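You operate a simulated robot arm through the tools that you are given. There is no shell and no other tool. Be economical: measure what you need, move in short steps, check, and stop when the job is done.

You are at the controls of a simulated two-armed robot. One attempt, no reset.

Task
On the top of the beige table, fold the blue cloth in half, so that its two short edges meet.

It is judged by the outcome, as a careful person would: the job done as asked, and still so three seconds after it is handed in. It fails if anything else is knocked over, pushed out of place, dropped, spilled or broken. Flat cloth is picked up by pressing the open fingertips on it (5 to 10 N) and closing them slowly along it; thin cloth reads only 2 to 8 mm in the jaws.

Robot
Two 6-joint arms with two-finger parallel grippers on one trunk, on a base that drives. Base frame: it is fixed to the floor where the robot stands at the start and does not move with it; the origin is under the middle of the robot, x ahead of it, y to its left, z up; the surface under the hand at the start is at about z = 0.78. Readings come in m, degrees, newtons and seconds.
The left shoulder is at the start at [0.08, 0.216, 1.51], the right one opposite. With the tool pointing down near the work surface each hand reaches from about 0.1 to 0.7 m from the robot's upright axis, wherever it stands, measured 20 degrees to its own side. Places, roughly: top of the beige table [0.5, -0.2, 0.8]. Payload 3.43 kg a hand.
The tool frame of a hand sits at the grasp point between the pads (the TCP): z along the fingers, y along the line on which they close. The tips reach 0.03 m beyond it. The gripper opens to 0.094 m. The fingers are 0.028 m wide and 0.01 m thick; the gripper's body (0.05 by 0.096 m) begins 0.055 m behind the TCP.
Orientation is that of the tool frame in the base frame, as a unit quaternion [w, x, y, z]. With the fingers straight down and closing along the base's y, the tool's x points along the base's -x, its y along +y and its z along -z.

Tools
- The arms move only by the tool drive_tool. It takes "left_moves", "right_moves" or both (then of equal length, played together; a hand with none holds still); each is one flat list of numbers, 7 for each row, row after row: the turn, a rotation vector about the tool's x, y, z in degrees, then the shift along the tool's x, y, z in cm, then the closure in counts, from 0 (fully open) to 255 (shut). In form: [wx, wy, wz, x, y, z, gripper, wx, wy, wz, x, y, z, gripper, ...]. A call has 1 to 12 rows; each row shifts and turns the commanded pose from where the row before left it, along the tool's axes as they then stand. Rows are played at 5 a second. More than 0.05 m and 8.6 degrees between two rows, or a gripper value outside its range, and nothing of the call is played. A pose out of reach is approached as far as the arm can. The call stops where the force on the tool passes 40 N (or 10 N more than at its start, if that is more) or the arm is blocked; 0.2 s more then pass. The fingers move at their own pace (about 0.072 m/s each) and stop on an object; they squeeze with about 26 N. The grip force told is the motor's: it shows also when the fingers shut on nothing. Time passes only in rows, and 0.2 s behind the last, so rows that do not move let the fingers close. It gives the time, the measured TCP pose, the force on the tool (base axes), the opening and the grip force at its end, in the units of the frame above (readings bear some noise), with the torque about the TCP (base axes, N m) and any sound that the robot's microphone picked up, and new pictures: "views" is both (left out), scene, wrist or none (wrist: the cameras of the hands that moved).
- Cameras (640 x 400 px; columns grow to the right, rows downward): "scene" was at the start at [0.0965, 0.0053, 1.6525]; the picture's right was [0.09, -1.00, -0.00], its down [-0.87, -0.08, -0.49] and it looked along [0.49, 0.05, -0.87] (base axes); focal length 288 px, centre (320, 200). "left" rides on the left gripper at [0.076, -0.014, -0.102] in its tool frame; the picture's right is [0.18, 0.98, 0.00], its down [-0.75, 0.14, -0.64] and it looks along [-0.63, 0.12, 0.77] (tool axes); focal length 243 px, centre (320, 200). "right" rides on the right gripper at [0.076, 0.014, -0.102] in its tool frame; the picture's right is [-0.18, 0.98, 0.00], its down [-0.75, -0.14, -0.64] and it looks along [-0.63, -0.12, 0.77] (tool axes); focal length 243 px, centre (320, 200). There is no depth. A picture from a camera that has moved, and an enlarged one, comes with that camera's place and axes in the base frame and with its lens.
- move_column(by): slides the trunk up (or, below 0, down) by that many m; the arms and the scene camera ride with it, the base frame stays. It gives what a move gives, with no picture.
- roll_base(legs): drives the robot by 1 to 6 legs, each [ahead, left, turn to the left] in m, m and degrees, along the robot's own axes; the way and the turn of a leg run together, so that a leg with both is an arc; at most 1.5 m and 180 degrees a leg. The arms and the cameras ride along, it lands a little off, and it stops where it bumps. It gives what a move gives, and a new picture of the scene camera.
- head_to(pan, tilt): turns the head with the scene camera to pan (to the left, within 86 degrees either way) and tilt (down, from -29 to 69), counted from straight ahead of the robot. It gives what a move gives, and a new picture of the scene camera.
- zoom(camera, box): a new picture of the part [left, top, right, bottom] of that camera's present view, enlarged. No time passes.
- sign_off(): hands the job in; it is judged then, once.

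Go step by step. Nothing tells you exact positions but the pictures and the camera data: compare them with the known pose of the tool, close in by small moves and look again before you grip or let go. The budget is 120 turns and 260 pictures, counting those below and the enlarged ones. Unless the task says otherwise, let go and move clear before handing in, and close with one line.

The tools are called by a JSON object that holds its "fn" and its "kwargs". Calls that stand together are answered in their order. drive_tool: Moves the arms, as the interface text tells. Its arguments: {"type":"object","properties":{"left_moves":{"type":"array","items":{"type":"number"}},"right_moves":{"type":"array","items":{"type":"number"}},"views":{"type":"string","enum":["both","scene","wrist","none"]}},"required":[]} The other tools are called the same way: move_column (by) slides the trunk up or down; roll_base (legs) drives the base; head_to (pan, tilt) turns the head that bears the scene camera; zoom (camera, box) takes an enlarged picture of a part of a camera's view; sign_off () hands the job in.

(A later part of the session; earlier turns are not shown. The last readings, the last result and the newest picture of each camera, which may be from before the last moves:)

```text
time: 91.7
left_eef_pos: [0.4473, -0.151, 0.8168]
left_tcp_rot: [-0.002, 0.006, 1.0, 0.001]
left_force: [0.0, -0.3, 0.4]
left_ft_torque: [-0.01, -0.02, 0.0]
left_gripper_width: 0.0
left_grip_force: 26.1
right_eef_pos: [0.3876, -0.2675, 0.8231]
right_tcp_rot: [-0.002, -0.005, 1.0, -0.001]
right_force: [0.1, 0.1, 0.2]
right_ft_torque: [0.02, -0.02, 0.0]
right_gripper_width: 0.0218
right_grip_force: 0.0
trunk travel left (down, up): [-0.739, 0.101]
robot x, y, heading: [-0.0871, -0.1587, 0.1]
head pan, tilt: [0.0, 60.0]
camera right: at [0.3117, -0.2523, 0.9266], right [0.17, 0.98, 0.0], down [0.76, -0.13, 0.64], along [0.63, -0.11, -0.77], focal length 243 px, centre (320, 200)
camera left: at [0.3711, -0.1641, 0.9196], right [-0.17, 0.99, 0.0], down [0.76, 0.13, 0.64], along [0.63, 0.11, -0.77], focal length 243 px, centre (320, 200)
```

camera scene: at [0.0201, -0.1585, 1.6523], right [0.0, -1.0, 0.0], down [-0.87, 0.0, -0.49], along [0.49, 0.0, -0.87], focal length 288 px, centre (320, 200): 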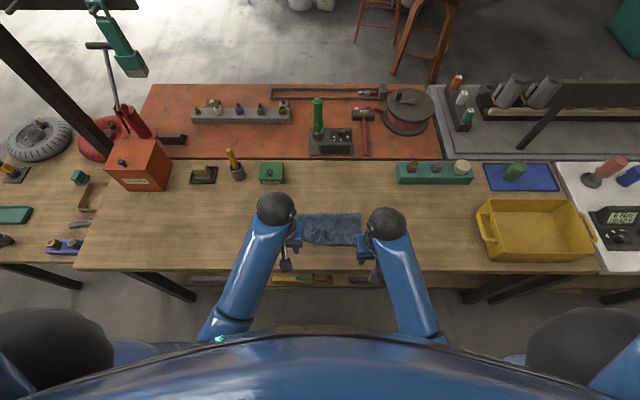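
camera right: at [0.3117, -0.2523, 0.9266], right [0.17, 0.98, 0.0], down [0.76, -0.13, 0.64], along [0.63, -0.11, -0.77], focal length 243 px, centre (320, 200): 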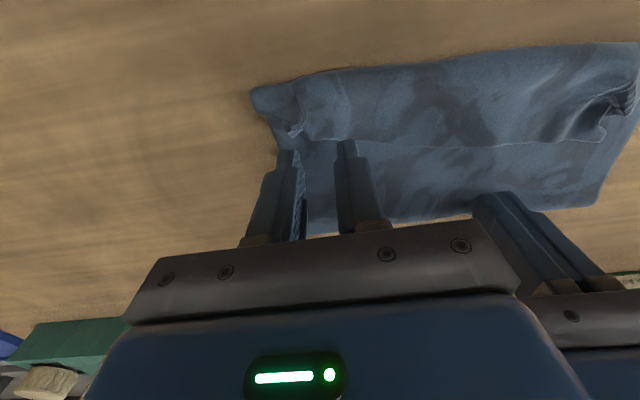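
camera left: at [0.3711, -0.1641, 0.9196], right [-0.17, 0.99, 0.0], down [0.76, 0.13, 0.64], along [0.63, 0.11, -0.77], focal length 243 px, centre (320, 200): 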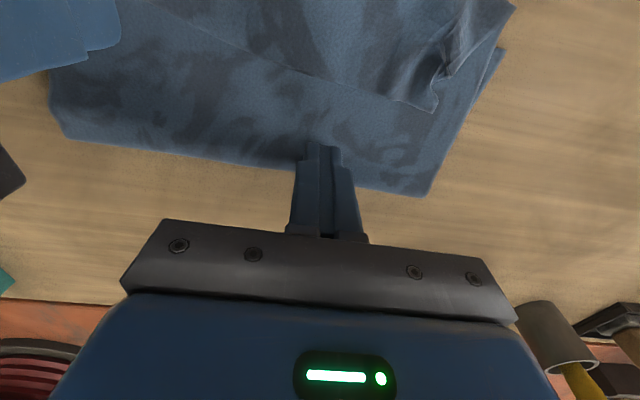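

{"fn": "drive_tool", "kwargs": {"left_moves": [0, 0, 0, 0, 0, 0.4, 255, 0, 0, 0, 0, 0, 0.15, 255, 0, 0, 0, 0, 0, 0, 255], "right_moves": [0, 0, 0, 0.4, 0.2, 0.6, 195, 0, 0, 0, 0, 0, 0.4, 195, 0, 0, 0, 0, 0, 0, 195], "views": "none"}}

```text
time: 92.5
left_eef_pos: [0.448, -0.1518, 0.8114]
left_tcp_rot: [-0.001, 0.006, 1.0, 0.001]
left_force: [-0.1, -0.1, 0.5]
left_ft_torque: [0.0, 0.02, 0.02]
left_gripper_width: 0.0001
left_grip_force: 26.3
right_eef_pos: [0.3823, -0.2657, 0.8129]
right_tcp_rot: [-0.002, -0.005, 1.0, -0.001]
right_force: [-1.3, -0.1, -0.8]
right_ft_torque: [0.01, -0.01, -0.01]
right_gripper_width: 0.0224
right_grip_force: 0.1
trunk travel left (down, up): [-0.739, 0.101]
robot x, y, heading: [-0.0912, -0.1547, 0.3]
head pan, tilt: [0.0, 60.0]
```

Pressing a little more with the left (pin), then closing the right on the hem edge.

{"fn": "drive_tool", "kwargs": {"left_moves": [0, 0, 0, 0, 0, 0.2, 255, 0, 0, 0, 0, 0, 0.0, 255, 0, 0, 0, 0, 0, 0, 255, 0, 0, 0, 0, 0, 0, 255, 0, 0, 0, 0, 0, 0, 255, 0, 0, 0, 0, 0, 0, 255, 0, 0, 0, 0, 0, 0, 255, 0, 0, 0, 0, 0, 0, 255, 0, 0, 0, 0, 0, 0, 255], "right_moves": [0, 0, 0, 0, 0, 0.15, 195, 0, 0, 0, 0, 0, 0, 203, 0, 0, 0, 0, 0, 0, 211, 0, 0, 0, 0, 0, 0, 219, 0, 0, 0, 0, 0, 0, 227, 0, 0, 0, 0, 0, 0, 235, 0, 0, 0, 0, 0, 0, 243, 0, 0, 0, 0, 0, 0, 255, 0, 0, 0, 0, 0, 0, 255], "views": "wrist"}}

```text
time: 94.5
left_eef_pos: [0.447, -0.1506, 0.8127]
left_tcp_rot: [0.0, 0.006, 1.0, 0.002]
left_force: [3.8, 0.4, 20.8]
left_ft_torque: [0.01, -0.1, -0.01]
left_gripper_width: 0.0
left_grip_force: 26.0
right_eef_pos: [0.3811, -0.264, 0.8121]
right_tcp_rot: [-0.001, -0.005, 1.0, -0.002]
right_force: [-0.4, 0.6, 1.3]
right_ft_torque: [0.03, 0.02, -0.01]
right_gripper_width: 0.0016
right_grip_force: 25.9
trunk travel left (down, up): [-0.739, 0.101]
robot x, y, heading: [-0.0879, -0.157, 0.3]
head pan, tilt: [0.0, 60.0]
camera right: at [0.3065, -0.2505, 0.9154], right [0.17, 0.98, 0.0], down [0.76, -0.13, 0.64], along [0.63, -0.11, -0.77], focal length 243 px, centre (320, 200)
camera left: at [0.371, -0.1637, 0.9134], right [-0.17, 0.99, 0.0], down [0.76, 0.13, 0.64], along [0.63, 0.11, -0.77], focal length 243 px, centre (320, 200)
```

right: 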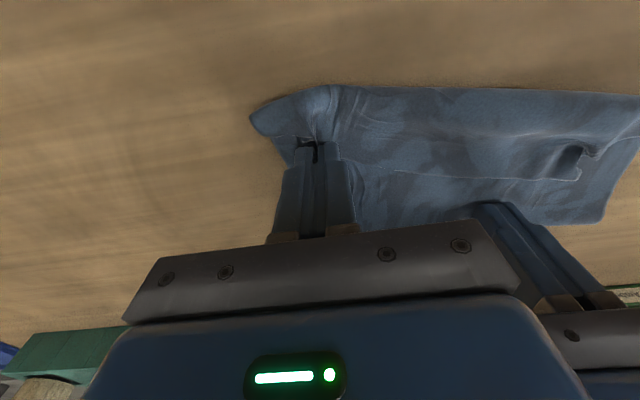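
left: 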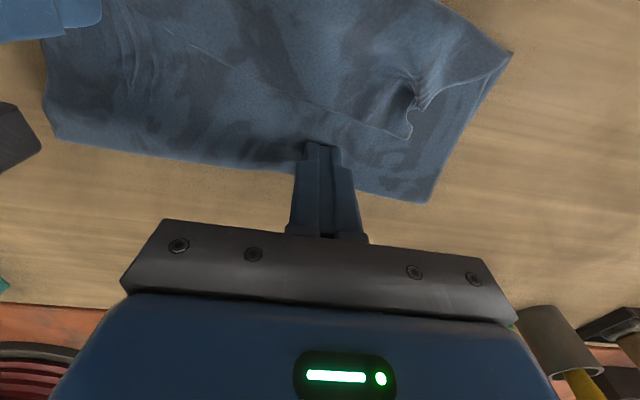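

The pin holds at about 20 N and the right corner is gripped. Now I'll lift, roll and pull the right corner over toward me.

{"fn": "drive_tool", "kwargs": {"right_moves": [0, 0, 0, 0, 0, -1.2, 255, 0, 0, 0, 0, 0, -1.2, 255, 0, -8, 0, 0.8, 0, 0, 255, 0, -8, 0, 0.8, 0, 0, 255, 0, -8, 0, 0.8, 0, 0, 255, 0, -8, 0, 0.8, 0, 0, 255, 0, -8, 0, 0.8, 0, 0, 255, 0, 0, 0, 1.67, 0, -1.0, 255, 0, 0, 0, 1.67, 0, -1.0, 255, 0, 0, 0, 0, 0, 0, 255], "views": "wrist"}}

{"fn": "zoom", "kwargs": {"camera": "scene", "box": [250, 160, 410, 280]}}

{"fn": "zoom", "kwargs": {"camera": "left", "box": [0, 0, 640, 400]}}

```text
time: 96.7
left_eef_pos: [0.4466, -0.1508, 0.8112]
left_tcp_rot: [0.0, 0.006, 1.0, 0.001]
left_force: [4.4, 0.4, 26.4]
left_ft_torque: [-0.05, -0.09, 0.0]
left_gripper_width: 0.0
left_grip_force: 25.8
right_eef_pos: [0.3031, -0.2647, 0.821]
right_tcp_rot: [0.341, -0.005, 0.94, 0.002]
right_force: [1.1, -0.1, 0.3]
right_ft_torque: [-0.01, -0.01, 0.0]
right_gripper_width: 0.0019
right_grip_force: 26.2
trunk travel left (down, up): [-0.739, 0.101]
robot x, y, heading: [-0.0899, -0.1566, 0.5]
head pan, tilt: [0.0, 60.0]
camera right: at [0.1809, -0.2515, 0.851], right [0.13, 0.98, 0.12], down [0.17, -0.14, 0.98], along [0.98, -0.11, -0.18], focal length 243 px, centre (320, 200)
```

right: 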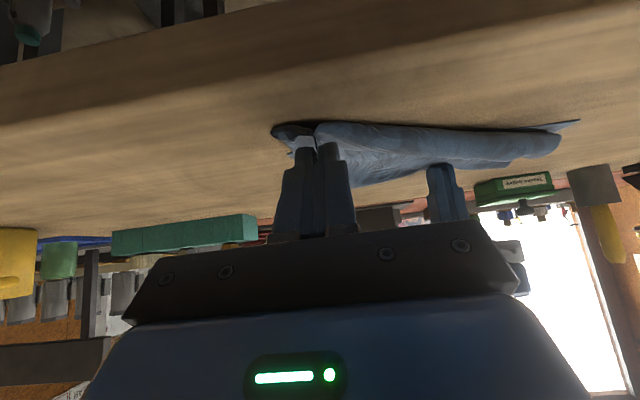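

```text
3.33 times, centred on (330, 220) of scene
camera zoom: at [0.0073, -0.1585, 1.6534], right [0.0, -1.0, 0.0], down [-0.87, 0.0, -0.5], along [0.5, 0.0, -0.87], focal length 959 px, centre (287, 133)
```

zoom: 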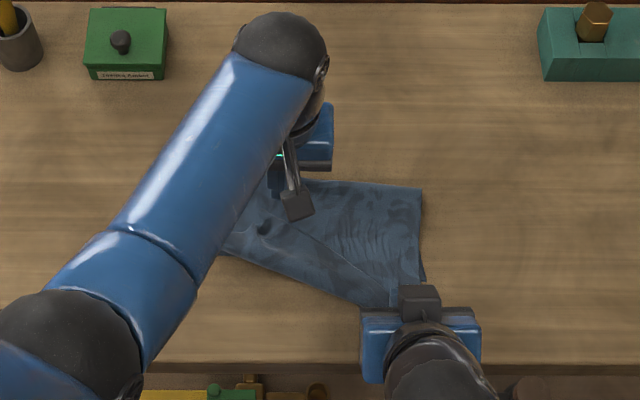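

```text
1.00 times, centred on (320, 200) of left (not enlarged: the box is as wide or as high as the picture)
camera zoom: at [0.3703, -0.1637, 0.9134], right [-0.17, 0.99, 0.0], down [0.76, 0.13, 0.64], along [0.63, 0.11, -0.77], focal length 243 px, centre (320, 200)
```

zoom: 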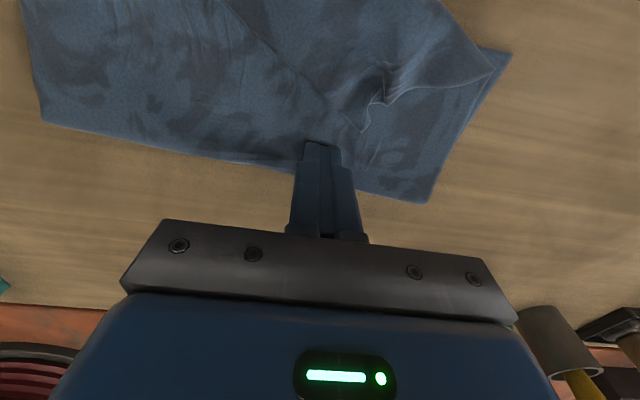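

The fold barely moved this time, so the pin works. I'll pull the right corner a little further until it's taut.

{"fn": "drive_tool", "kwargs": {"right_moves": [0, 0, 0, 0.77, 0, -0.64, 255, 0, 0, 0, 0.77, 0, -0.64, 255, 0, 0, 0, 0, 0, 0, 255], "views": "wrist"}}

{"fn": "zoom", "kwargs": {"camera": "scene", "box": [270, 180, 410, 285]}}

```text
time: 97.5
left_eef_pos: [0.4452, -0.1502, 0.8116]
left_tcp_rot: [-0.001, 0.005, 1.0, 0.001]
left_force: [3.2, 0.2, 26.7]
left_ft_torque: [-0.01, -0.1, 0.01]
left_gripper_width: 0.0002
left_grip_force: 26.2
right_eef_pos: [0.2851, -0.2654, 0.8202]
right_tcp_rot: [0.34, -0.005, 0.94, 0.001]
right_force: [0.6, 1.1, -0.9]
right_ft_torque: [0.03, -0.06, 0.01]
right_gripper_width: 0.0016
right_grip_force: 25.7
trunk travel left (down, up): [-0.739, 0.101]
robot x, y, heading: [-0.0886, -0.1577, 0.3]
head pan, tilt: [0.0, 60.0]
camera right: at [0.1616, -0.2521, 0.8503], right [0.13, 0.98, 0.12], down [0.17, -0.14, 0.98], along [0.98, -0.11, -0.18], focal length 243 px, centre (320, 200)
```

right: 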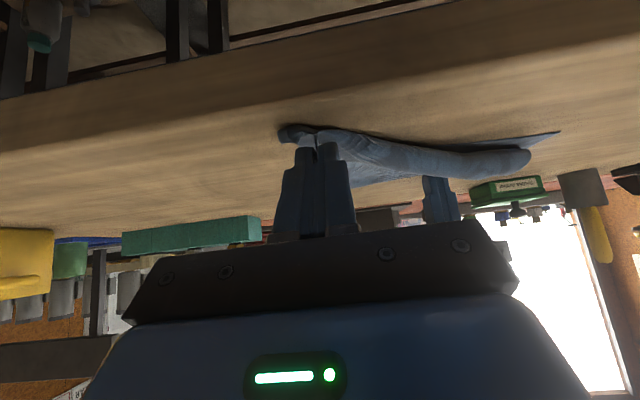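

```text
3.81 times, centred on (340, 232) of scene
camera zoom: at [0.0072, -0.1585, 1.6534], right [0.0, -1.0, 0.0], down [-0.87, 0.0, -0.5], along [0.5, 0.0, -0.87], focal length 1096 px, centre (244, 76)
```

zoom: 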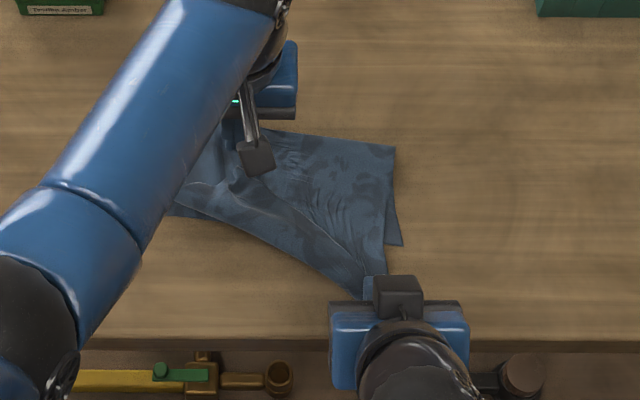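

The right corner is unrolled, though a bit overshot. I'll lower it to the table, release, and back off.

{"fn": "drive_tool", "kwargs": {"right_moves": [0, 0, 0, 0.45, 0, 0.54, 255, 0, 0, 0, 0, 0, 0, 255, 0, 0, 0, 0, 0, 0, 195, 0, 0, 0, 0, 0, 0, 195, 0, 0, 0, 0, 0, -3, 195, 0, 0, 0, 0, 0, -4, 195, 0, 0, 0, 0, 0, 0, 195], "views": "wrist"}}

{"fn": "zoom", "kwargs": {"camera": "scene", "box": [270, 180, 410, 285]}}

```text
time: 99.1
left_eef_pos: [0.4469, -0.1496, 0.8114]
left_tcp_rot: [-0.001, 0.006, 1.0, 0.0]
left_force: [2.1, -0.8, 26.0]
left_ft_torque: [-0.04, -0.09, 0.0]
left_gripper_width: 0.0001
left_grip_force: 26.2
right_eef_pos: [0.2392, -0.2668, 0.8642]
right_tcp_rot: [0.341, -0.005, 0.94, 0.001]
right_force: [-0.8, -0.1, -0.6]
right_ft_torque: [0.01, -0.02, 0.01]
right_gripper_width: 0.022
right_grip_force: 0.1
trunk travel left (down, up): [-0.739, 0.101]
robot x, y, heading: [-0.084, -0.1551, 0.5]
head pan, tilt: [0.0, 60.0]
camera right: at [0.1163, -0.2528, 0.8959], right [0.13, 0.98, 0.12], down [0.17, -0.14, 0.98], along [0.98, -0.11, -0.18], focal length 243 px, centre (320, 200)
```

right: 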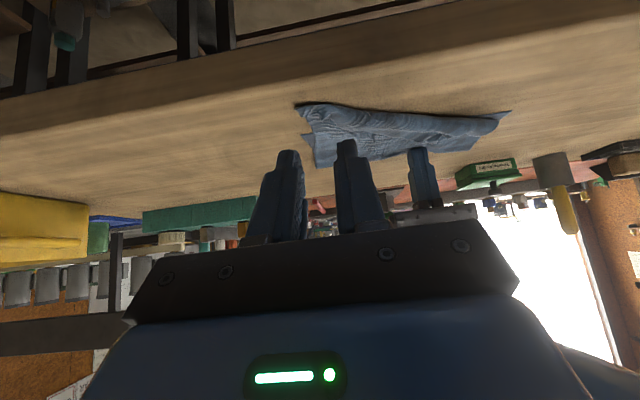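

```text
3.81 times, centred on (340, 232) of scene
camera zoom: at [0.0068, -0.1584, 1.6534], right [0.0, -1.0, 0.0], down [-0.86, 0.0, -0.5], along [0.5, 0.0, -0.86], focal length 1096 px, centre (244, 76)
```

zoom: 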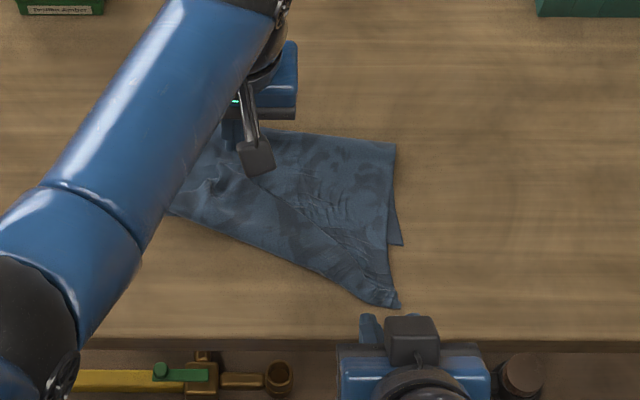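

The right corner now lies flat, pointing toward me at x≈0.292. Now I'll swap roles: raise the left hand for a look and bring the right hand upright, closed, to pin.

{"fn": "drive_tool", "kwargs": {"left_moves": [0, 0, 0, 0, 0, -2, 195, 0, 0, 0, 0, 0, -4, 195, 0, 0, 0, 2, 1, -3, 195, 0, 0, 0, 2, 1, 0, 195, 0, 0, 0, 0, 1, 0, 195, 0, 0, 0, 0, 0, 0, 195, 0, 0, 0, 0, 0, 0, 195, 0, 0, 0, 0, 0, 0, 195], "right_moves": [0, 0, 0, 0, 0, -3, 255, 0, 8, 0, -3, 0, 0, 255, 0, 8, 0, -4, 0, 0, 255, 0, 8, 0, -4, 0, 0, 255, 0, 8, 0, -4, 0, 0, 255, 0, 8, 0, -4, 0, 0, 255, 0, 0, 0, -2, 1, 0, 255, 0, 0, 0, 0, 0, 0, 255], "views": "both"}}

```text
time: 100.9
left_eef_pos: [0.4071, -0.1208, 0.9002]
left_tcp_rot: [-0.002, 0.005, 1.0, 0.001]
left_force: [-0.4, 0.4, -0.3]
left_ft_torque: [0.02, 0.0, -0.02]
left_gripper_width: 0.0221
left_grip_force: 0.0
right_eef_pos: [0.4157, -0.2543, 0.9598]
right_tcp_rot: [-0.002, -0.004, 1.0, -0.001]
right_force: [-0.1, -0.3, 0.8]
right_ft_torque: [0.01, -0.01, -0.01]
right_gripper_width: 0.0004
right_grip_force: 26.0
trunk travel left (down, up): [-0.739, 0.101]
robot x, y, heading: [-0.0872, -0.1567, 0.2]
head pan, tilt: [0.0, 60.0]
camera scene: at [0.009, -0.1588, 1.6532], right [0.0, -1.0, 0.0], down [-0.87, 0.0, -0.5], along [0.5, 0.0, -0.87], focal length 288 px, centre (320, 200)
camera right: at [0.34, -0.2392, 1.0636], right [0.17, 0.98, 0.0], down [0.76, -0.13, 0.64], along [0.63, -0.11, -0.77], focal length 243 px, centre (320, 200)
camera left: at [0.3315, -0.1339, 1.0023], right [-0.17, 0.99, 0.0], down [0.76, 0.13, 0.64], along [0.63, 0.11, -0.77], focal length 243 px, centre (320, 200)
```

scene: 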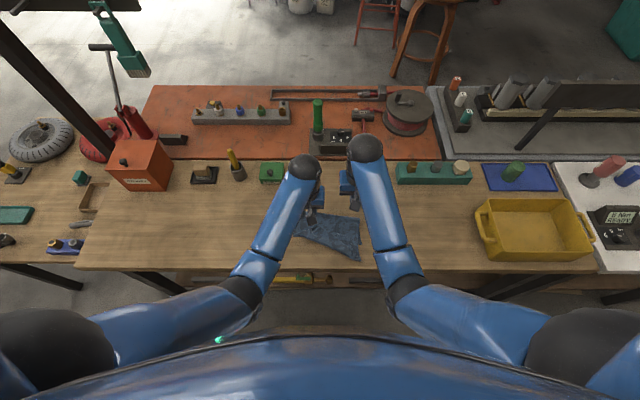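
right: 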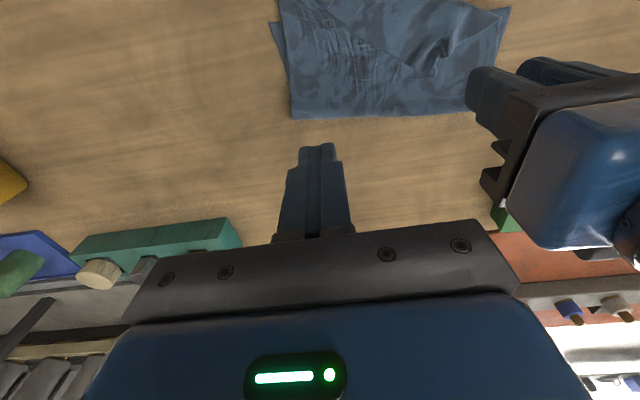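
left: 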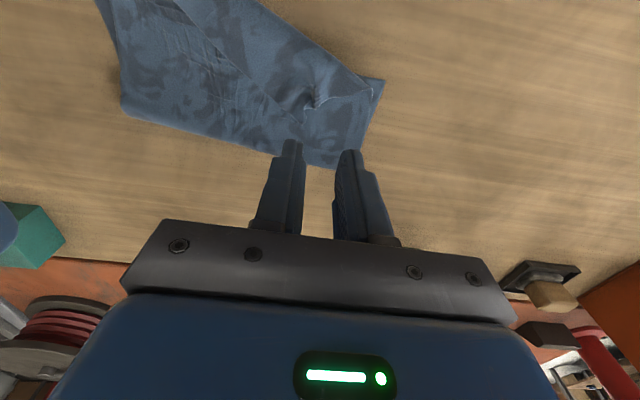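

The top edge now runs from the right corner (0.292, −0.29) to the left pucker at (0.421, −0.136). I'll pin with the right hand at (0.416, −0.252) and bring the left over the pucker.

{"fn": "drive_tool", "kwargs": {"left_moves": [0, 0, 0, -2, -1.4, 2, 195, 0, 0, 0, 0, 0, 3, 195, 0, 0, 0, 0, 0, 2.5, 195, 0, 0, 0, 0, 0, 0, 195, 0, 0, 0, 0, 0, 0, 195, 0, 0, 0, 0, 0, 0, 195], "right_moves": [0, 0, 0, 0, 0, 4, 255, 0, 0, 0, 0, 0, 4, 255, 0, 0, 0, 0, 0, 4, 255, 0, 0, 0, 0, 0, 2, 255, 0, 0, 0, 0, 0, 0.7, 255, 0, 0, 0, 0, 0, 0.2, 255], "views": "wrist"}}

```text
time: 102.3
left_eef_pos: [0.4279, -0.1325, 0.8261]
left_tcp_rot: [-0.003, 0.006, 1.0, 0.002]
left_force: [0.2, -1.0, 0.3]
left_ft_torque: [0.01, -0.01, -0.02]
left_gripper_width: 0.0222
left_grip_force: 0.1
right_eef_pos: [0.4151, -0.2544, 0.8123]
right_tcp_rot: [-0.002, -0.005, 1.0, 0.0]
right_force: [0.3, -0.1, 2.1]
right_ft_torque: [-0.01, -0.03, -0.01]
right_gripper_width: 0.0
right_grip_force: 26.2
trunk travel left (down, up): [-0.739, 0.101]
robot x, y, heading: [-0.0878, -0.1588, 0.5]
head pan, tilt: [0.0, 60.0]
camera right: at [0.3405, -0.2397, 0.9149], right [0.17, 0.98, 0.0], down [0.76, -0.13, 0.64], along [0.63, -0.11, -0.77], focal length 243 px, centre (320, 200)
camera left: at [0.3519, -0.1452, 0.9284], right [-0.17, 0.99, 0.0], down [0.76, 0.13, 0.64], along [0.63, 0.11, -0.77], focal length 243 px, centre (320, 200)
```

right: 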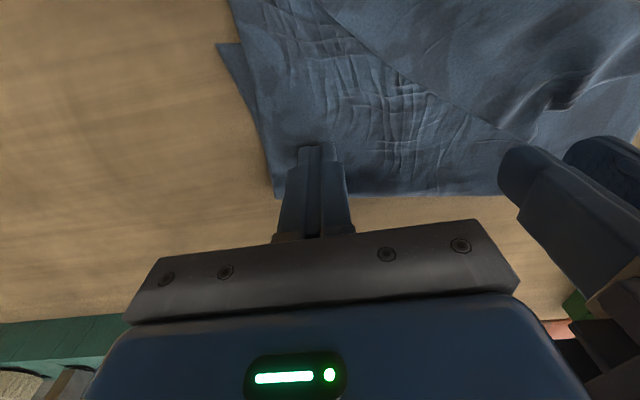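
left: 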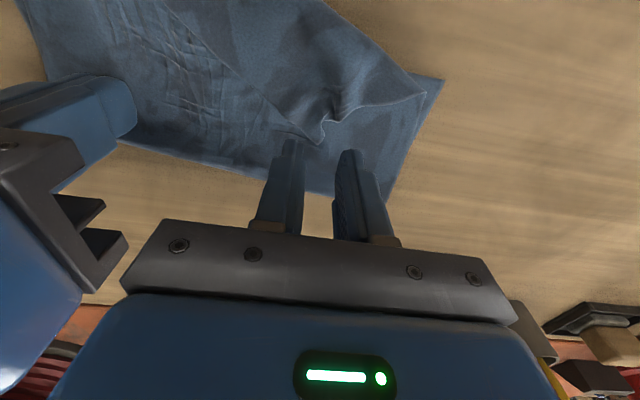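

{"fn": "drive_tool", "kwargs": {"left_moves": [0, 0, 0, 0.6, 0, 0.7, 195, 0, 0, 0, 0, 0, 0.5, 195, 0, 0, 0, 0, 0, 0.15, 195, 0, 0, 0, 0, 0, 0, 203, 0, 0, 0, 0, 0, 0, 211, 0, 0, 0, 0, 0, 0, 219, 0, 0, 0, 0, 0, 0, 227, 0, 0, 0, 0, 0, 0, 235, 0, 0, 0, 0, 0, 0, 243, 0, 0, 0, 0, 0, 0, 255, 0, 0, 0, 0, 0, 0, 255], "right_moves": [0, 0, 0, 0, 0, 0.15, 255, 0, 0, 0, 0, 0, 0, 255, 0, 0, 0, 0, 0, 0, 255, 0, 0, 0, 0, 0, 0, 255, 0, 0, 0, 0, 0, 0, 255, 0, 0, 0, 0, 0, 0, 255, 0, 0, 0, 0, 0, 0, 255, 0, 0, 0, 0, 0, 0, 255, 0, 0, 0, 0, 0, 0, 255, 0, 0, 0, 0, 0, 0, 255, 0, 0, 0, 0, 0, 0, 255], "views": "wrist"}}

```text
time: 104.7
left_eef_pos: [0.4206, -0.1323, 0.8118]
left_tcp_rot: [-0.002, 0.006, 1.0, 0.001]
left_force: [1.0, -0.5, 0.7]
left_ft_torque: [-0.03, 0.02, 0.02]
left_gripper_width: 0.0016
left_grip_force: 26.1
right_eef_pos: [0.415, -0.2539, 0.8112]
right_tcp_rot: [0.0, -0.005, 1.0, -0.001]
right_force: [5.9, -0.4, 18.9]
right_ft_torque: [-0.03, -0.18, 0.02]
right_gripper_width: 0.0003
right_grip_force: 26.1
trunk travel left (down, up): [-0.739, 0.101]
robot x, y, heading: [-0.0883, -0.1577, 0.4]
head pan, tilt: [0.0, 60.0]
camera right: at [0.3394, -0.2398, 0.9145], right [0.17, 0.98, 0.0], down [0.76, -0.13, 0.64], along [0.63, -0.11, -0.77], focal length 243 px, centre (320, 200)
camera left: at [0.3448, -0.1457, 0.9147], right [-0.17, 0.99, 0.0], down [0.76, 0.13, 0.64], along [0.63, 0.11, -0.77], focal length 243 px, centre (320, 200)
```

right: 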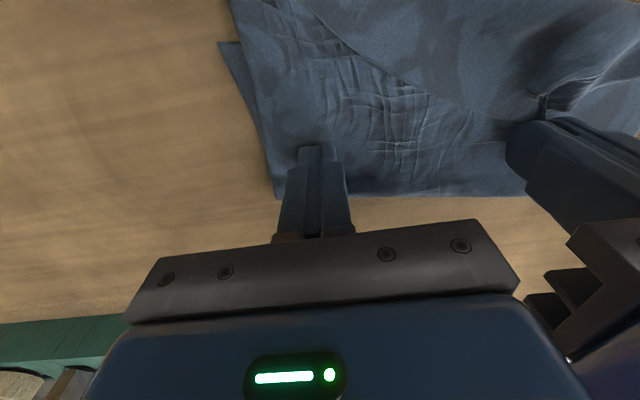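
left: 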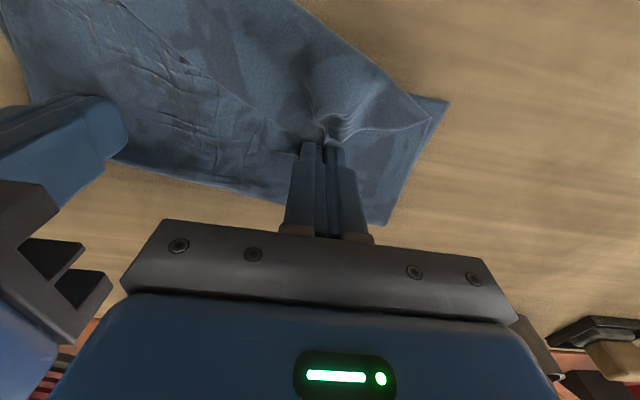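

Left pucker gripped, right pin holding. Now I'll roll and pull the left part over.

{"fn": "drive_tool", "kwargs": {"left_moves": [0, 0, 0, 0, 0, -1.2, 255, 0, 0, 0, 0, 0, -1.5, 255, 0, -8, 0, 0.8, 0, 0, 255, 0, -8, 0, 0.8, 0, 0, 255, 0, -8, 0, 0.8, 0, 0, 255, 0, -8, 0, 0.8, 0, 0, 255, 0, -8, 0, 0.8, 0, 0, 255, 0, 0, 0, 2.5, 0, -1.9, 255, 0, 0, 0, 2.5, 0, -1.9, 255, 0, 0, 0, 2.2, 0, -1.5, 255, 0, 0, 0, 0, 0, 0, 255], "views": "wrist"}}

{"fn": "zoom", "kwargs": {"camera": "scene", "box": [250, 180, 390, 285]}}

```text
time: 107.1
left_eef_pos: [0.2941, -0.1315, 0.8241]
left_tcp_rot: [0.341, 0.006, 0.94, -0.001]
left_force: [0.1, -0.1, 0.4]
left_ft_torque: [-0.02, 0.03, -0.01]
left_gripper_width: 0.0016
left_grip_force: 26.7
right_eef_pos: [0.4139, -0.2547, 0.8117]
right_tcp_rot: [-0.001, -0.005, 1.0, -0.001]
right_force: [3.4, -0.2, 21.6]
right_ft_torque: [-0.01, -0.14, 0.02]
right_gripper_width: 0.0001
right_grip_force: 25.9
trunk travel left (down, up): [-0.739, 0.101]
robot x, y, heading: [-0.0861, -0.1606, 0.6]
head pan, tilt: [0.0, 60.0]
camera left: at [0.17, -0.1437, 0.8536], right [-0.13, 0.98, -0.12], down [0.17, 0.14, 0.98], along [0.98, 0.11, -0.18], focal length 243 px, centre (320, 200)
```

left: 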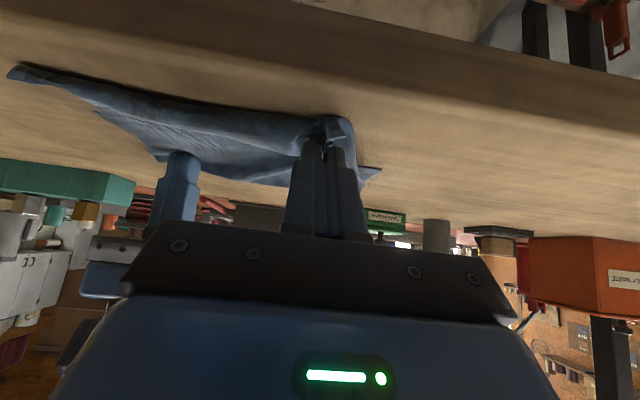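

```text
3.81 times, centred on (320, 232) of scene
camera zoom: at [0.0078, -0.1581, 1.6534], right [0.0, -1.0, 0.0], down [-0.87, 0.0, -0.5], along [0.5, 0.0, -0.87], focal length 1096 px, centre (320, 76)
```

zoom: 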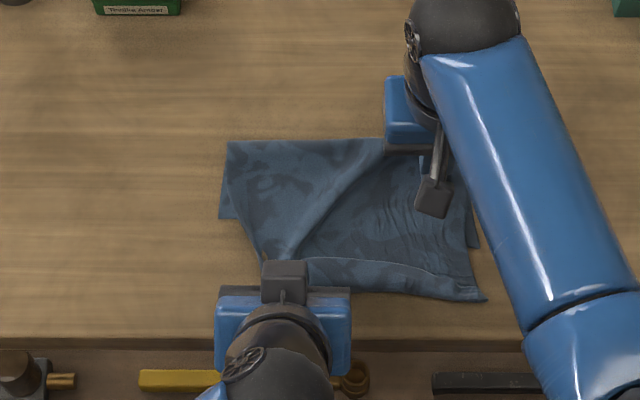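

Nearly there: only a narrow hem remains. I'll pull the left a bit further.

{"fn": "drive_tool", "kwargs": {"left_moves": [0, 0, 0, 1.0, 0, -0.85, 255, 0, 0, 0, 1.0, 0, -0.85, 255, 0, 0, 0, 0, 0, 0, 255], "views": "wrist"}}

{"fn": "zoom", "kwargs": {"camera": "scene", "box": [250, 180, 390, 285]}}

```text
time: 107.9
left_eef_pos: [0.2681, -0.1311, 0.8242]
left_tcp_rot: [0.342, 0.007, 0.94, -0.002]
left_force: [0.0, 0.8, 0.3]
left_ft_torque: [0.03, 0.0, -0.01]
left_gripper_width: 0.0017
left_grip_force: 25.4
right_eef_pos: [0.4142, -0.2547, 0.8108]
right_tcp_rot: [-0.001, -0.005, 1.0, -0.001]
right_force: [3.4, 0.3, 22.7]
right_ft_torque: [0.02, -0.16, -0.03]
right_gripper_width: 0.0002
right_grip_force: 26.0
trunk travel left (down, up): [-0.739, 0.101]
robot x, y, heading: [-0.0837, -0.1608, 0.3]
head pan, tilt: [0.0, 60.0]
camera left: at [0.1439, -0.1437, 0.8538], right [-0.13, 0.98, -0.12], down [0.17, 0.14, 0.98], along [0.98, 0.11, -0.18], focal length 243 px, centre (320, 200)
```

left: 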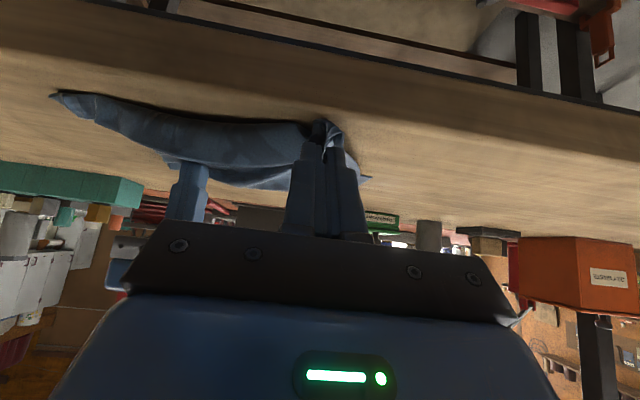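

```text
3.81 times, centred on (320, 232) of scene
camera zoom: at [0.0077, -0.1581, 1.6533], right [0.0, -1.0, 0.0], down [-0.87, 0.0, -0.5], along [0.5, 0.0, -0.87], focal length 1096 px, centre (320, 76)
```

zoom: 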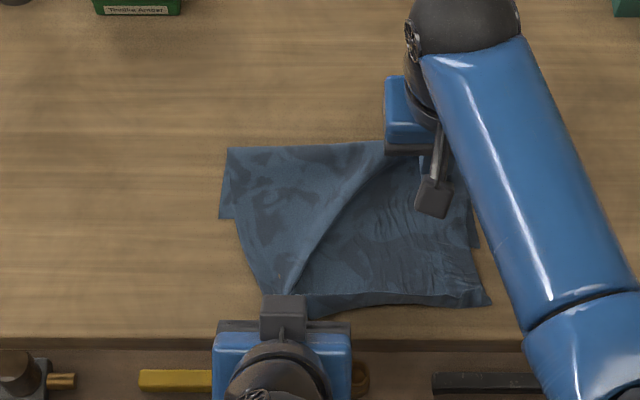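

The hem is essentially unrolled. I'll lower, release and back off the left hand, then lift the right pin.

{"fn": "drive_tool", "kwargs": {"left_moves": [0, 0, 0, 0.6, 0, 0.7, 255, 0, 0, 0, 0, 0, 0, 255, 0, 0, 0, 0, 0, 0, 195, 0, 0, 0, 0, 0, 0, 195, 0, 0, 0, 0, 0, -3, 195, 0, 0, 0, 0, 0, -4, 195, 0, 0, 0, -1, 0, -2, 195, 0, 0, 0, 0, 0, 0, 195], "right_moves": [0, 0, 0, 0, 0, 0, 255, 0, 0, 0, 0, 0, 0, 255, 0, 0, 0, 0, 0, 0, 255, 0, 0, 0, 0, 0, 0, 255, 0, 0, 0, 0, 0, 0, 255, 0, 0, 0, 0, 0, -2, 255, 0, 0, 0, 0, -2, -4, 255, 0, 0, 0, 0, -4, -4, 255], "views": "wrist"}}

{"fn": "zoom", "kwargs": {"camera": "scene", "box": [250, 180, 390, 285]}}

```text
refused: row 8 steps farther than a row can; nothing moved
```

```text
3.81 times, centred on (320, 232) of scene
camera zoom: at [0.0077, -0.1581, 1.6533], right [0.0, -1.0, 0.0], down [-0.87, 0.0, -0.5], along [0.5, 0.0, -0.87], focal length 1096 px, centre (320, 76)
```

zoom: 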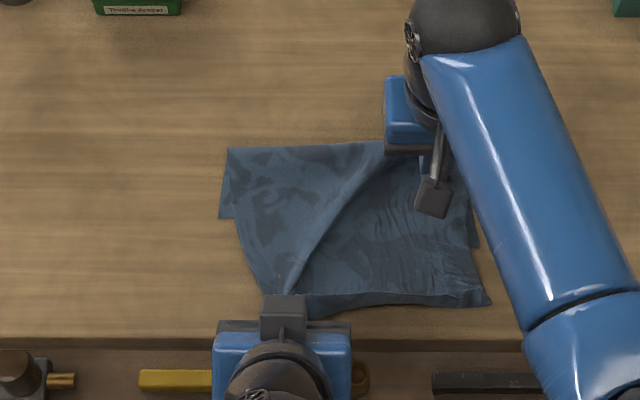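

One row was too long and the call was refused, so I'll repeat it with shorter steps.

{"fn": "drive_tool", "kwargs": {"left_moves": [0, 0, 0, 0.6, 0, 0.7, 255, 0, 0, 0, 0, 0, 0, 255, 0, 0, 0, 0, 0, 0, 195, 0, 0, 0, 0, 0, 0, 195, 0, 0, 0, 0, 0, -3, 195, 0, 0, 0, 0, 0, -4, 195, 0, 0, 0, -1, 0, -2, 195, 0, 0, 0, 0, 0, 0, 195], "right_moves": [0, 0, 0, 0, 0, 0, 255, 0, 0, 0, 0, 0, 0, 255, 0, 0, 0, 0, 0, 0, 255, 0, 0, 0, 0, 0, 0, 255, 0, 0, 0, 0, 0, 0, 255, 0, 0, 0, 0, 0, -2, 255, 0, 0, 0, 0, -2, -4, 255, 0, 0, 0, 0, -3, -3, 255], "views": "wrist"}}

{"fn": "zoom", "kwargs": {"camera": "scene", "box": [250, 180, 390, 285]}}

```text
time: 109.7
left_eef_pos: [0.218, -0.1314, 0.8904]
left_tcp_rot: [0.34, 0.007, 0.94, -0.001]
left_force: [0.2, 0.0, 0.5]
left_ft_torque: [-0.01, -0.01, 0.02]
left_gripper_width: 0.0221
left_grip_force: 0.1
right_eef_pos: [0.4165, -0.3034, 0.8998]
right_tcp_rot: [-0.003, -0.005, 1.0, 0.0]
right_force: [-0.3, 0.4, 0.6]
right_ft_torque: [0.0, 0.03, 0.04]
right_gripper_width: 0.0
right_grip_force: 25.8
trunk travel left (down, up): [-0.739, 0.101]
robot x, y, heading: [-0.0863, -0.1597, 0.1]
head pan, tilt: [0.0, 60.0]
camera right: at [0.3421, -0.2898, 1.0034], right [0.17, 0.98, 0.0], down [0.76, -0.13, 0.64], along [0.63, -0.11, -0.77], focal length 243 px, centre (320, 200)
camera left: at [0.0938, -0.144, 0.9201], right [-0.13, 0.98, -0.11], down [0.17, 0.14, 0.98], along [0.98, 0.11, -0.19], focal length 243 px, centre (320, 200)
```

right: 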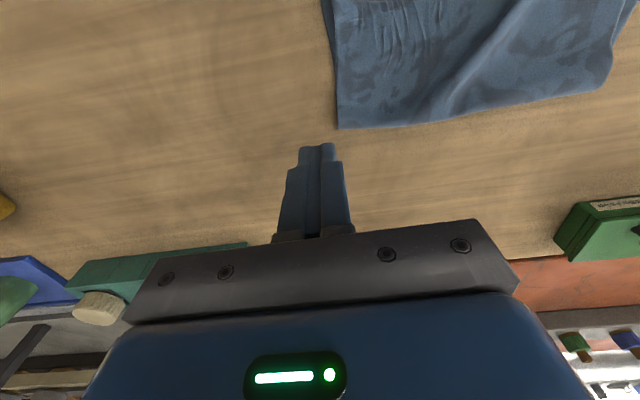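
left: 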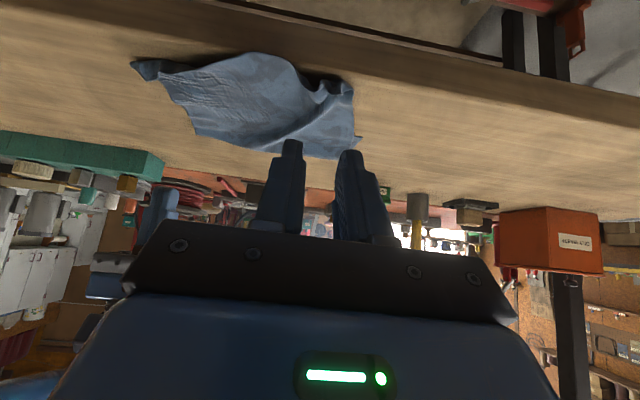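

```text
3.81 times, centred on (320, 232) of scene
camera zoom: at [0.0099, -0.1599, 1.6531], right [0.0, -1.0, 0.0], down [-0.87, 0.0, -0.5], along [0.5, 0.0, -0.87], focal length 1096 px, centre (320, 76)
```

zoom: 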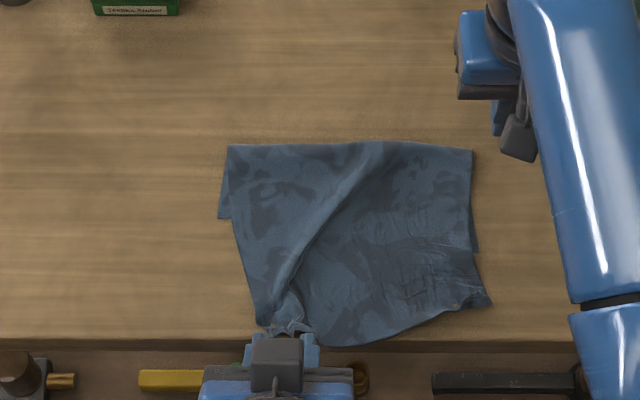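

Now the top layer is fully unrolled, with its free edge toward me at x≈0.265–0.29 and the lower edge at 0.345–0.37. Next I'll grip this edge in its natural orientation, so I bring both hands upright above it.

{"fn": "drive_tool", "kwargs": {"left_moves": [0, 8, 0, -1, 0, -1, 195, 0, 8, 0, -1.8, 0, 0, 195, 0, 8, 0, -1.8, 0, 0, 195, 0, 8, 0, -1.8, 0, 0, 195, 0, 8, 0, -1.8, 0, 0, 195, 0, 0, 0, 0, 0, 0, 195], "right_moves": [0, 0, 0, 2, 0, 0, 195, 0, 0, 0, 2, 0.6, 0, 195, 0, 0, 0, 2, 1, 0, 195, 0, 0, 0, 2, 1, 0, 195, 0, 0, 0, 1.8, 0.7, 0, 195, 0, 0, 0, 0, 0, 0, 195], "views": "wrist"}}

```text
time: 111.1
left_eef_pos: [0.2854, -0.1313, 0.9292]
left_tcp_rot: [-0.003, 0.007, 1.0, 0.0]
left_force: [1.0, 1.3, -0.1]
left_ft_torque: [0.0, 0.01, 0.0]
left_gripper_width: 0.0221
left_grip_force: 0.1
right_eef_pos: [0.3162, -0.2719, 0.9021]
right_tcp_rot: [-0.003, -0.006, 1.0, -0.001]
right_force: [-0.2, 0.6, -0.3]
right_ft_torque: [0.03, 0.01, -0.01]
right_gripper_width: 0.0222
right_grip_force: 0.0
trunk travel left (down, up): [-0.739, 0.101]
robot x, y, heading: [-0.0845, -0.1581, 0.4]
head pan, tilt: [0.0, 60.0]
camera right: at [0.2411, -0.2577, 1.0056], right [0.17, 0.98, 0.0], down [0.76, -0.13, 0.64], along [0.63, -0.11, -0.77], focal length 243 px, centre (320, 200)
camera left: at [0.2106, -0.1448, 1.0305], right [-0.17, 0.99, 0.0], down [0.76, 0.13, 0.64], along [0.63, 0.11, -0.77], focal length 243 px, centre (320, 200)
```

right: 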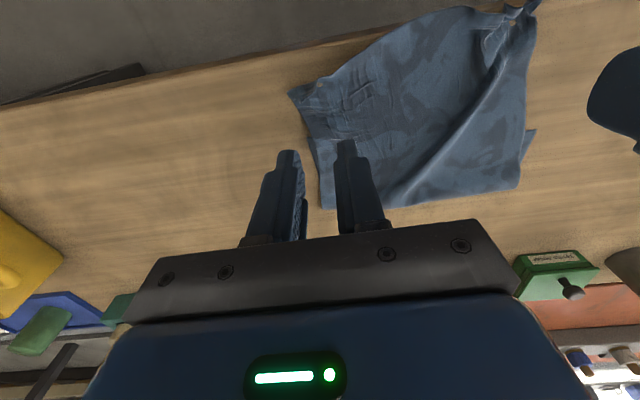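
left: 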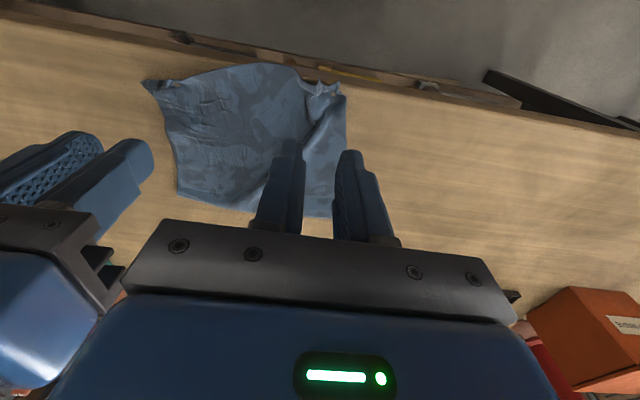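

Corners: right (0.300, −0.294), left (0.272, −0.117). I'll descend on points about 2 cm inside each: (0.317, −0.27) and (0.293, −0.132).

{"fn": "drive_tool", "kwargs": {"left_moves": [0, 0, 0, -0.8, -0.1, 3.5, 195, 0, 0, 0, 0, 0, 3.5, 195, 0, 0, 0, 0, 0, 3.2, 195, 0, 0, 0, 0, 0, 0, 195], "right_moves": [0, 0, 0, 0, 0.2, 2.7, 195, 0, 0, 0, 0, 0, 2.7, 195, 0, 0, 0, 0, 0, 2.1, 195, 0, 0, 0, 0, 0, 0, 195], "views": "wrist"}}

```text
time: 112.1
left_eef_pos: [0.2925, -0.1333, 0.8248]
left_tcp_rot: [-0.002, 0.006, 1.0, 0.001]
left_force: [0.3, -0.7, 0.5]
left_ft_torque: [0.01, 0.02, -0.03]
left_gripper_width: 0.0222
left_grip_force: 0.0
right_eef_pos: [0.3148, -0.2725, 0.8273]
right_tcp_rot: [-0.002, -0.004, 1.0, -0.001]
right_force: [1.4, -0.6, -0.6]
right_ft_torque: [-0.03, 0.01, -0.01]
right_gripper_width: 0.022
right_grip_force: 0.0
trunk travel left (down, up): [-0.739, 0.101]
robot x, y, heading: [-0.0869, -0.1586, 0.4]
head pan, tilt: [0.0, 60.0]
camera right: at [0.2396, -0.258, 0.9301], right [0.17, 0.98, 0.0], down [0.76, -0.13, 0.64], along [0.63, -0.11, -0.77], focal length 243 px, centre (320, 200)
camera left: at [0.2169, -0.1462, 0.9273], right [-0.17, 0.99, 0.0], down [0.76, 0.13, 0.64], along [0.63, 0.11, -0.77], focal length 243 px, centre (320, 200)
```

right: 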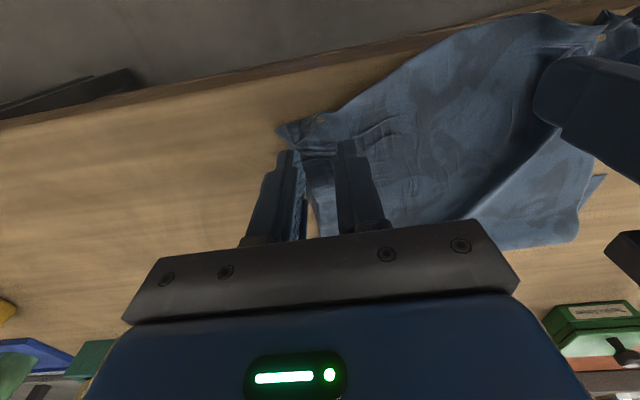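
left: 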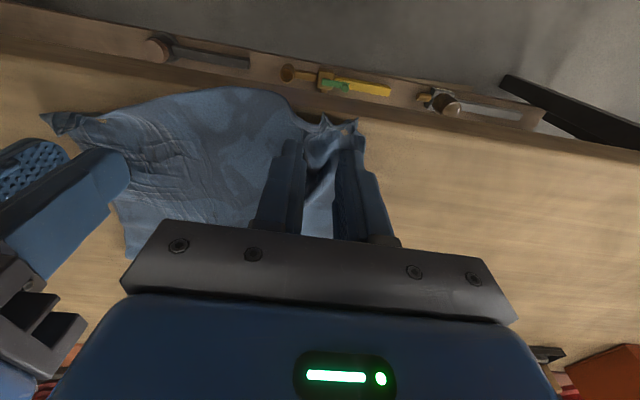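

Both hands sit over single-layer cloth. I'll press and close.

{"fn": "drive_tool", "kwargs": {"left_moves": [0, 0, 0, 0, 0, 0.7, 195, 0, 0, 0, 0, 0, 0.45, 195, 0, 0, 0, 0, 0, 0.25, 195, 0, 0, 0, 0, 0, 0, 203, 0, 0, 0, 0, 0, 0, 211, 0, 0, 0, 0, 0, 0, 219, 0, 0, 0, 0, 0, 0, 227, 0, 0, 0, 0, 0, 0, 235, 0, 0, 0, 0, 0, 0, 243, 0, 0, 0, 0, 0, 0, 255, 0, 0, 0, 0, 0, 0, 255], "right_moves": [0, 0, 0, 0, 0.7, 0.8, 195, 0, 0, 0, 0, 0, 0.55, 195, 0, 0, 0, 0, 0, 0.25, 195, 0, 0, 0, 0, 0, 0, 203, 0, 0, 0, 0, 0, 0, 211, 0, 0, 0, 0, 0, 0, 219, 0, 0, 0, 0, 0, 0, 227, 0, 0, 0, 0, 0, 0, 235, 0, 0, 0, 0, 0, 0, 243, 0, 0, 0, 0, 0, 0, 255, 0, 0, 0, 0, 0, 0, 255], "views": "wrist"}}

```text
time: 114.5
left_eef_pos: [0.2924, -0.1343, 0.8121]
left_tcp_rot: [-0.001, 0.007, 1.0, 0.001]
left_force: [0.2, -3.2, 0.5]
left_ft_torque: [-0.09, -0.04, -0.01]
left_gripper_width: 0.0018
left_grip_force: 25.4
right_eef_pos: [0.3141, -0.2629, 0.8125]
right_tcp_rot: [0.0, -0.006, 1.0, -0.001]
right_force: [0.0, 1.4, 13.1]
right_ft_torque: [0.03, 0.08, -0.05]
right_gripper_width: 0.0018
right_grip_force: 25.4
trunk travel left (down, up): [-0.739, 0.101]
robot x, y, heading: [-0.0848, -0.1615, 0.0]
head pan, tilt: [0.0, 60.0]
camera right: at [0.2395, -0.2488, 0.9145], right [0.17, 0.98, 0.0], down [0.76, -0.13, 0.64], along [0.63, -0.11, -0.77], focal length 243 px, centre (320, 200)
camera left: at [0.2172, -0.1462, 0.9142], right [-0.17, 0.99, 0.0], down [0.76, 0.13, 0.64], along [0.63, 0.11, -0.77], focal length 243 px, centre (320, 200)
```

right: 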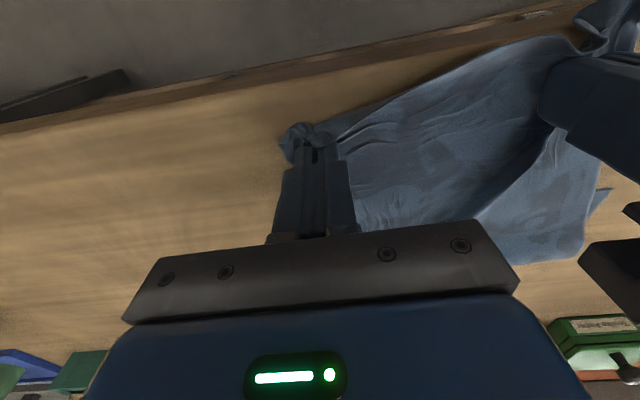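
left: 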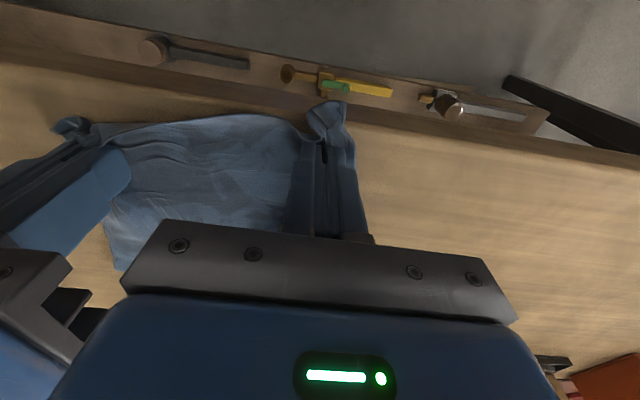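

Gripped on both sides in the right orientation. I'll lift and carry the edge up over the fold line, gently spreading the corners.

{"fn": "drive_tool", "kwargs": {"left_moves": [0, 0, 0, -2.5, 0.2, -3.5, 255, 0, 0, 0, -3.5, 0.4, -3, 255, 0, 0, 0, -3.5, 0.4, -2, 255, 0, 0, 0, -3.7, 0.4, -1.5, 255, 0, 0, 0, -3.7, 0.4, 0, 255, 0, 0, 0, -2.1, 0.2, 0.5, 255, 0, 0, 0, 0, 0, 0, 255], "right_moves": [0, 0, 0, -2.5, 0, -3.5, 255, 0, 0, 0, -3, -0.2, -3, 255, 0, 0, 0, -3.2, -0.2, -2, 255, 0, 0, 0, -3.2, -0.2, -1.5, 255, 0, 0, 0, -3, -0.2, 0, 255, 0, 0, 0, -2, 0, 0.5, 255, 0, 0, 0, 0, 0, 0, 255], "views": "wrist"}}

{"fn": "zoom", "kwargs": {"camera": "scene", "box": [250, 160, 410, 280]}}

```text
time: 116.1
left_eef_pos: [0.4848, -0.1152, 0.9058]
left_tcp_rot: [-0.002, 0.006, 1.0, 0.002]
left_force: [-0.4, -10.2, 0.3]
left_ft_torque: [-0.27, 0.04, -0.15]
left_gripper_width: 0.0021
left_grip_force: 25.2
right_eef_pos: [0.4853, -0.2713, 0.9045]
right_tcp_rot: [-0.001, -0.005, 1.0, -0.001]
right_force: [0.2, 10.1, 0.3]
right_ft_torque: [0.33, -0.03, 0.09]
right_gripper_width: 0.0015
right_grip_force: 26.1
trunk travel left (down, up): [-0.739, 0.101]
robot x, y, heading: [-0.0843, -0.1614, 0.2]
head pan, tilt: [0.0, 60.0]
camera right: at [0.4104, -0.2567, 1.0086], right [0.17, 0.98, 0.0], down [0.76, -0.13, 0.64], along [0.63, -0.11, -0.77], focal length 243 px, centre (320, 200)
camera left: at [0.4087, -0.1288, 1.0075], right [-0.17, 0.99, 0.0], down [0.76, 0.13, 0.64], along [0.63, 0.11, -0.77], focal length 243 px, centre (320, 200)
```

right: 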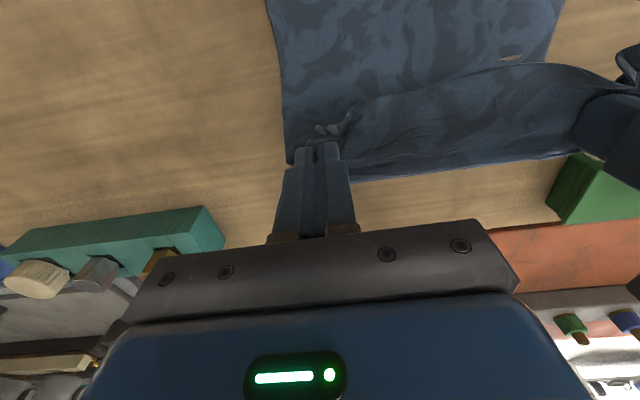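
left: 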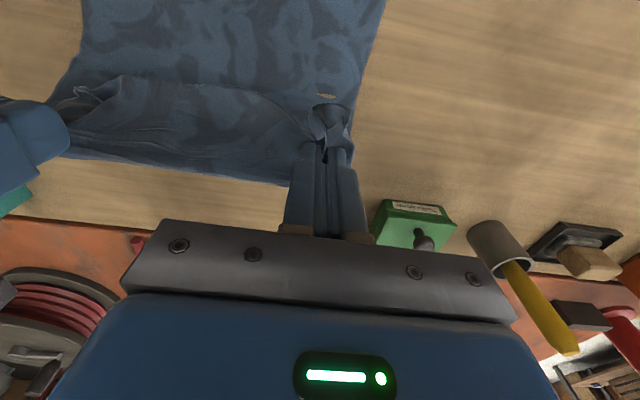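

```text
3.33 times, centred on (330, 220) of scene
camera zoom: at [0.0093, -0.1586, 1.6532], right [0.0, -1.0, 0.0], down [-0.87, 0.0, -0.5], along [0.5, 0.0, -0.87], focal length 959 px, centre (287, 133)
```

zoom: 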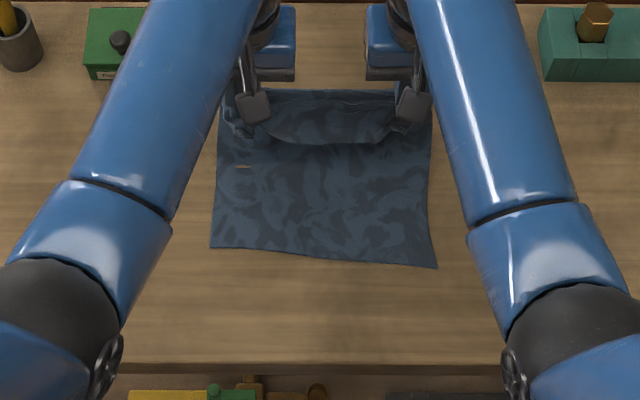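

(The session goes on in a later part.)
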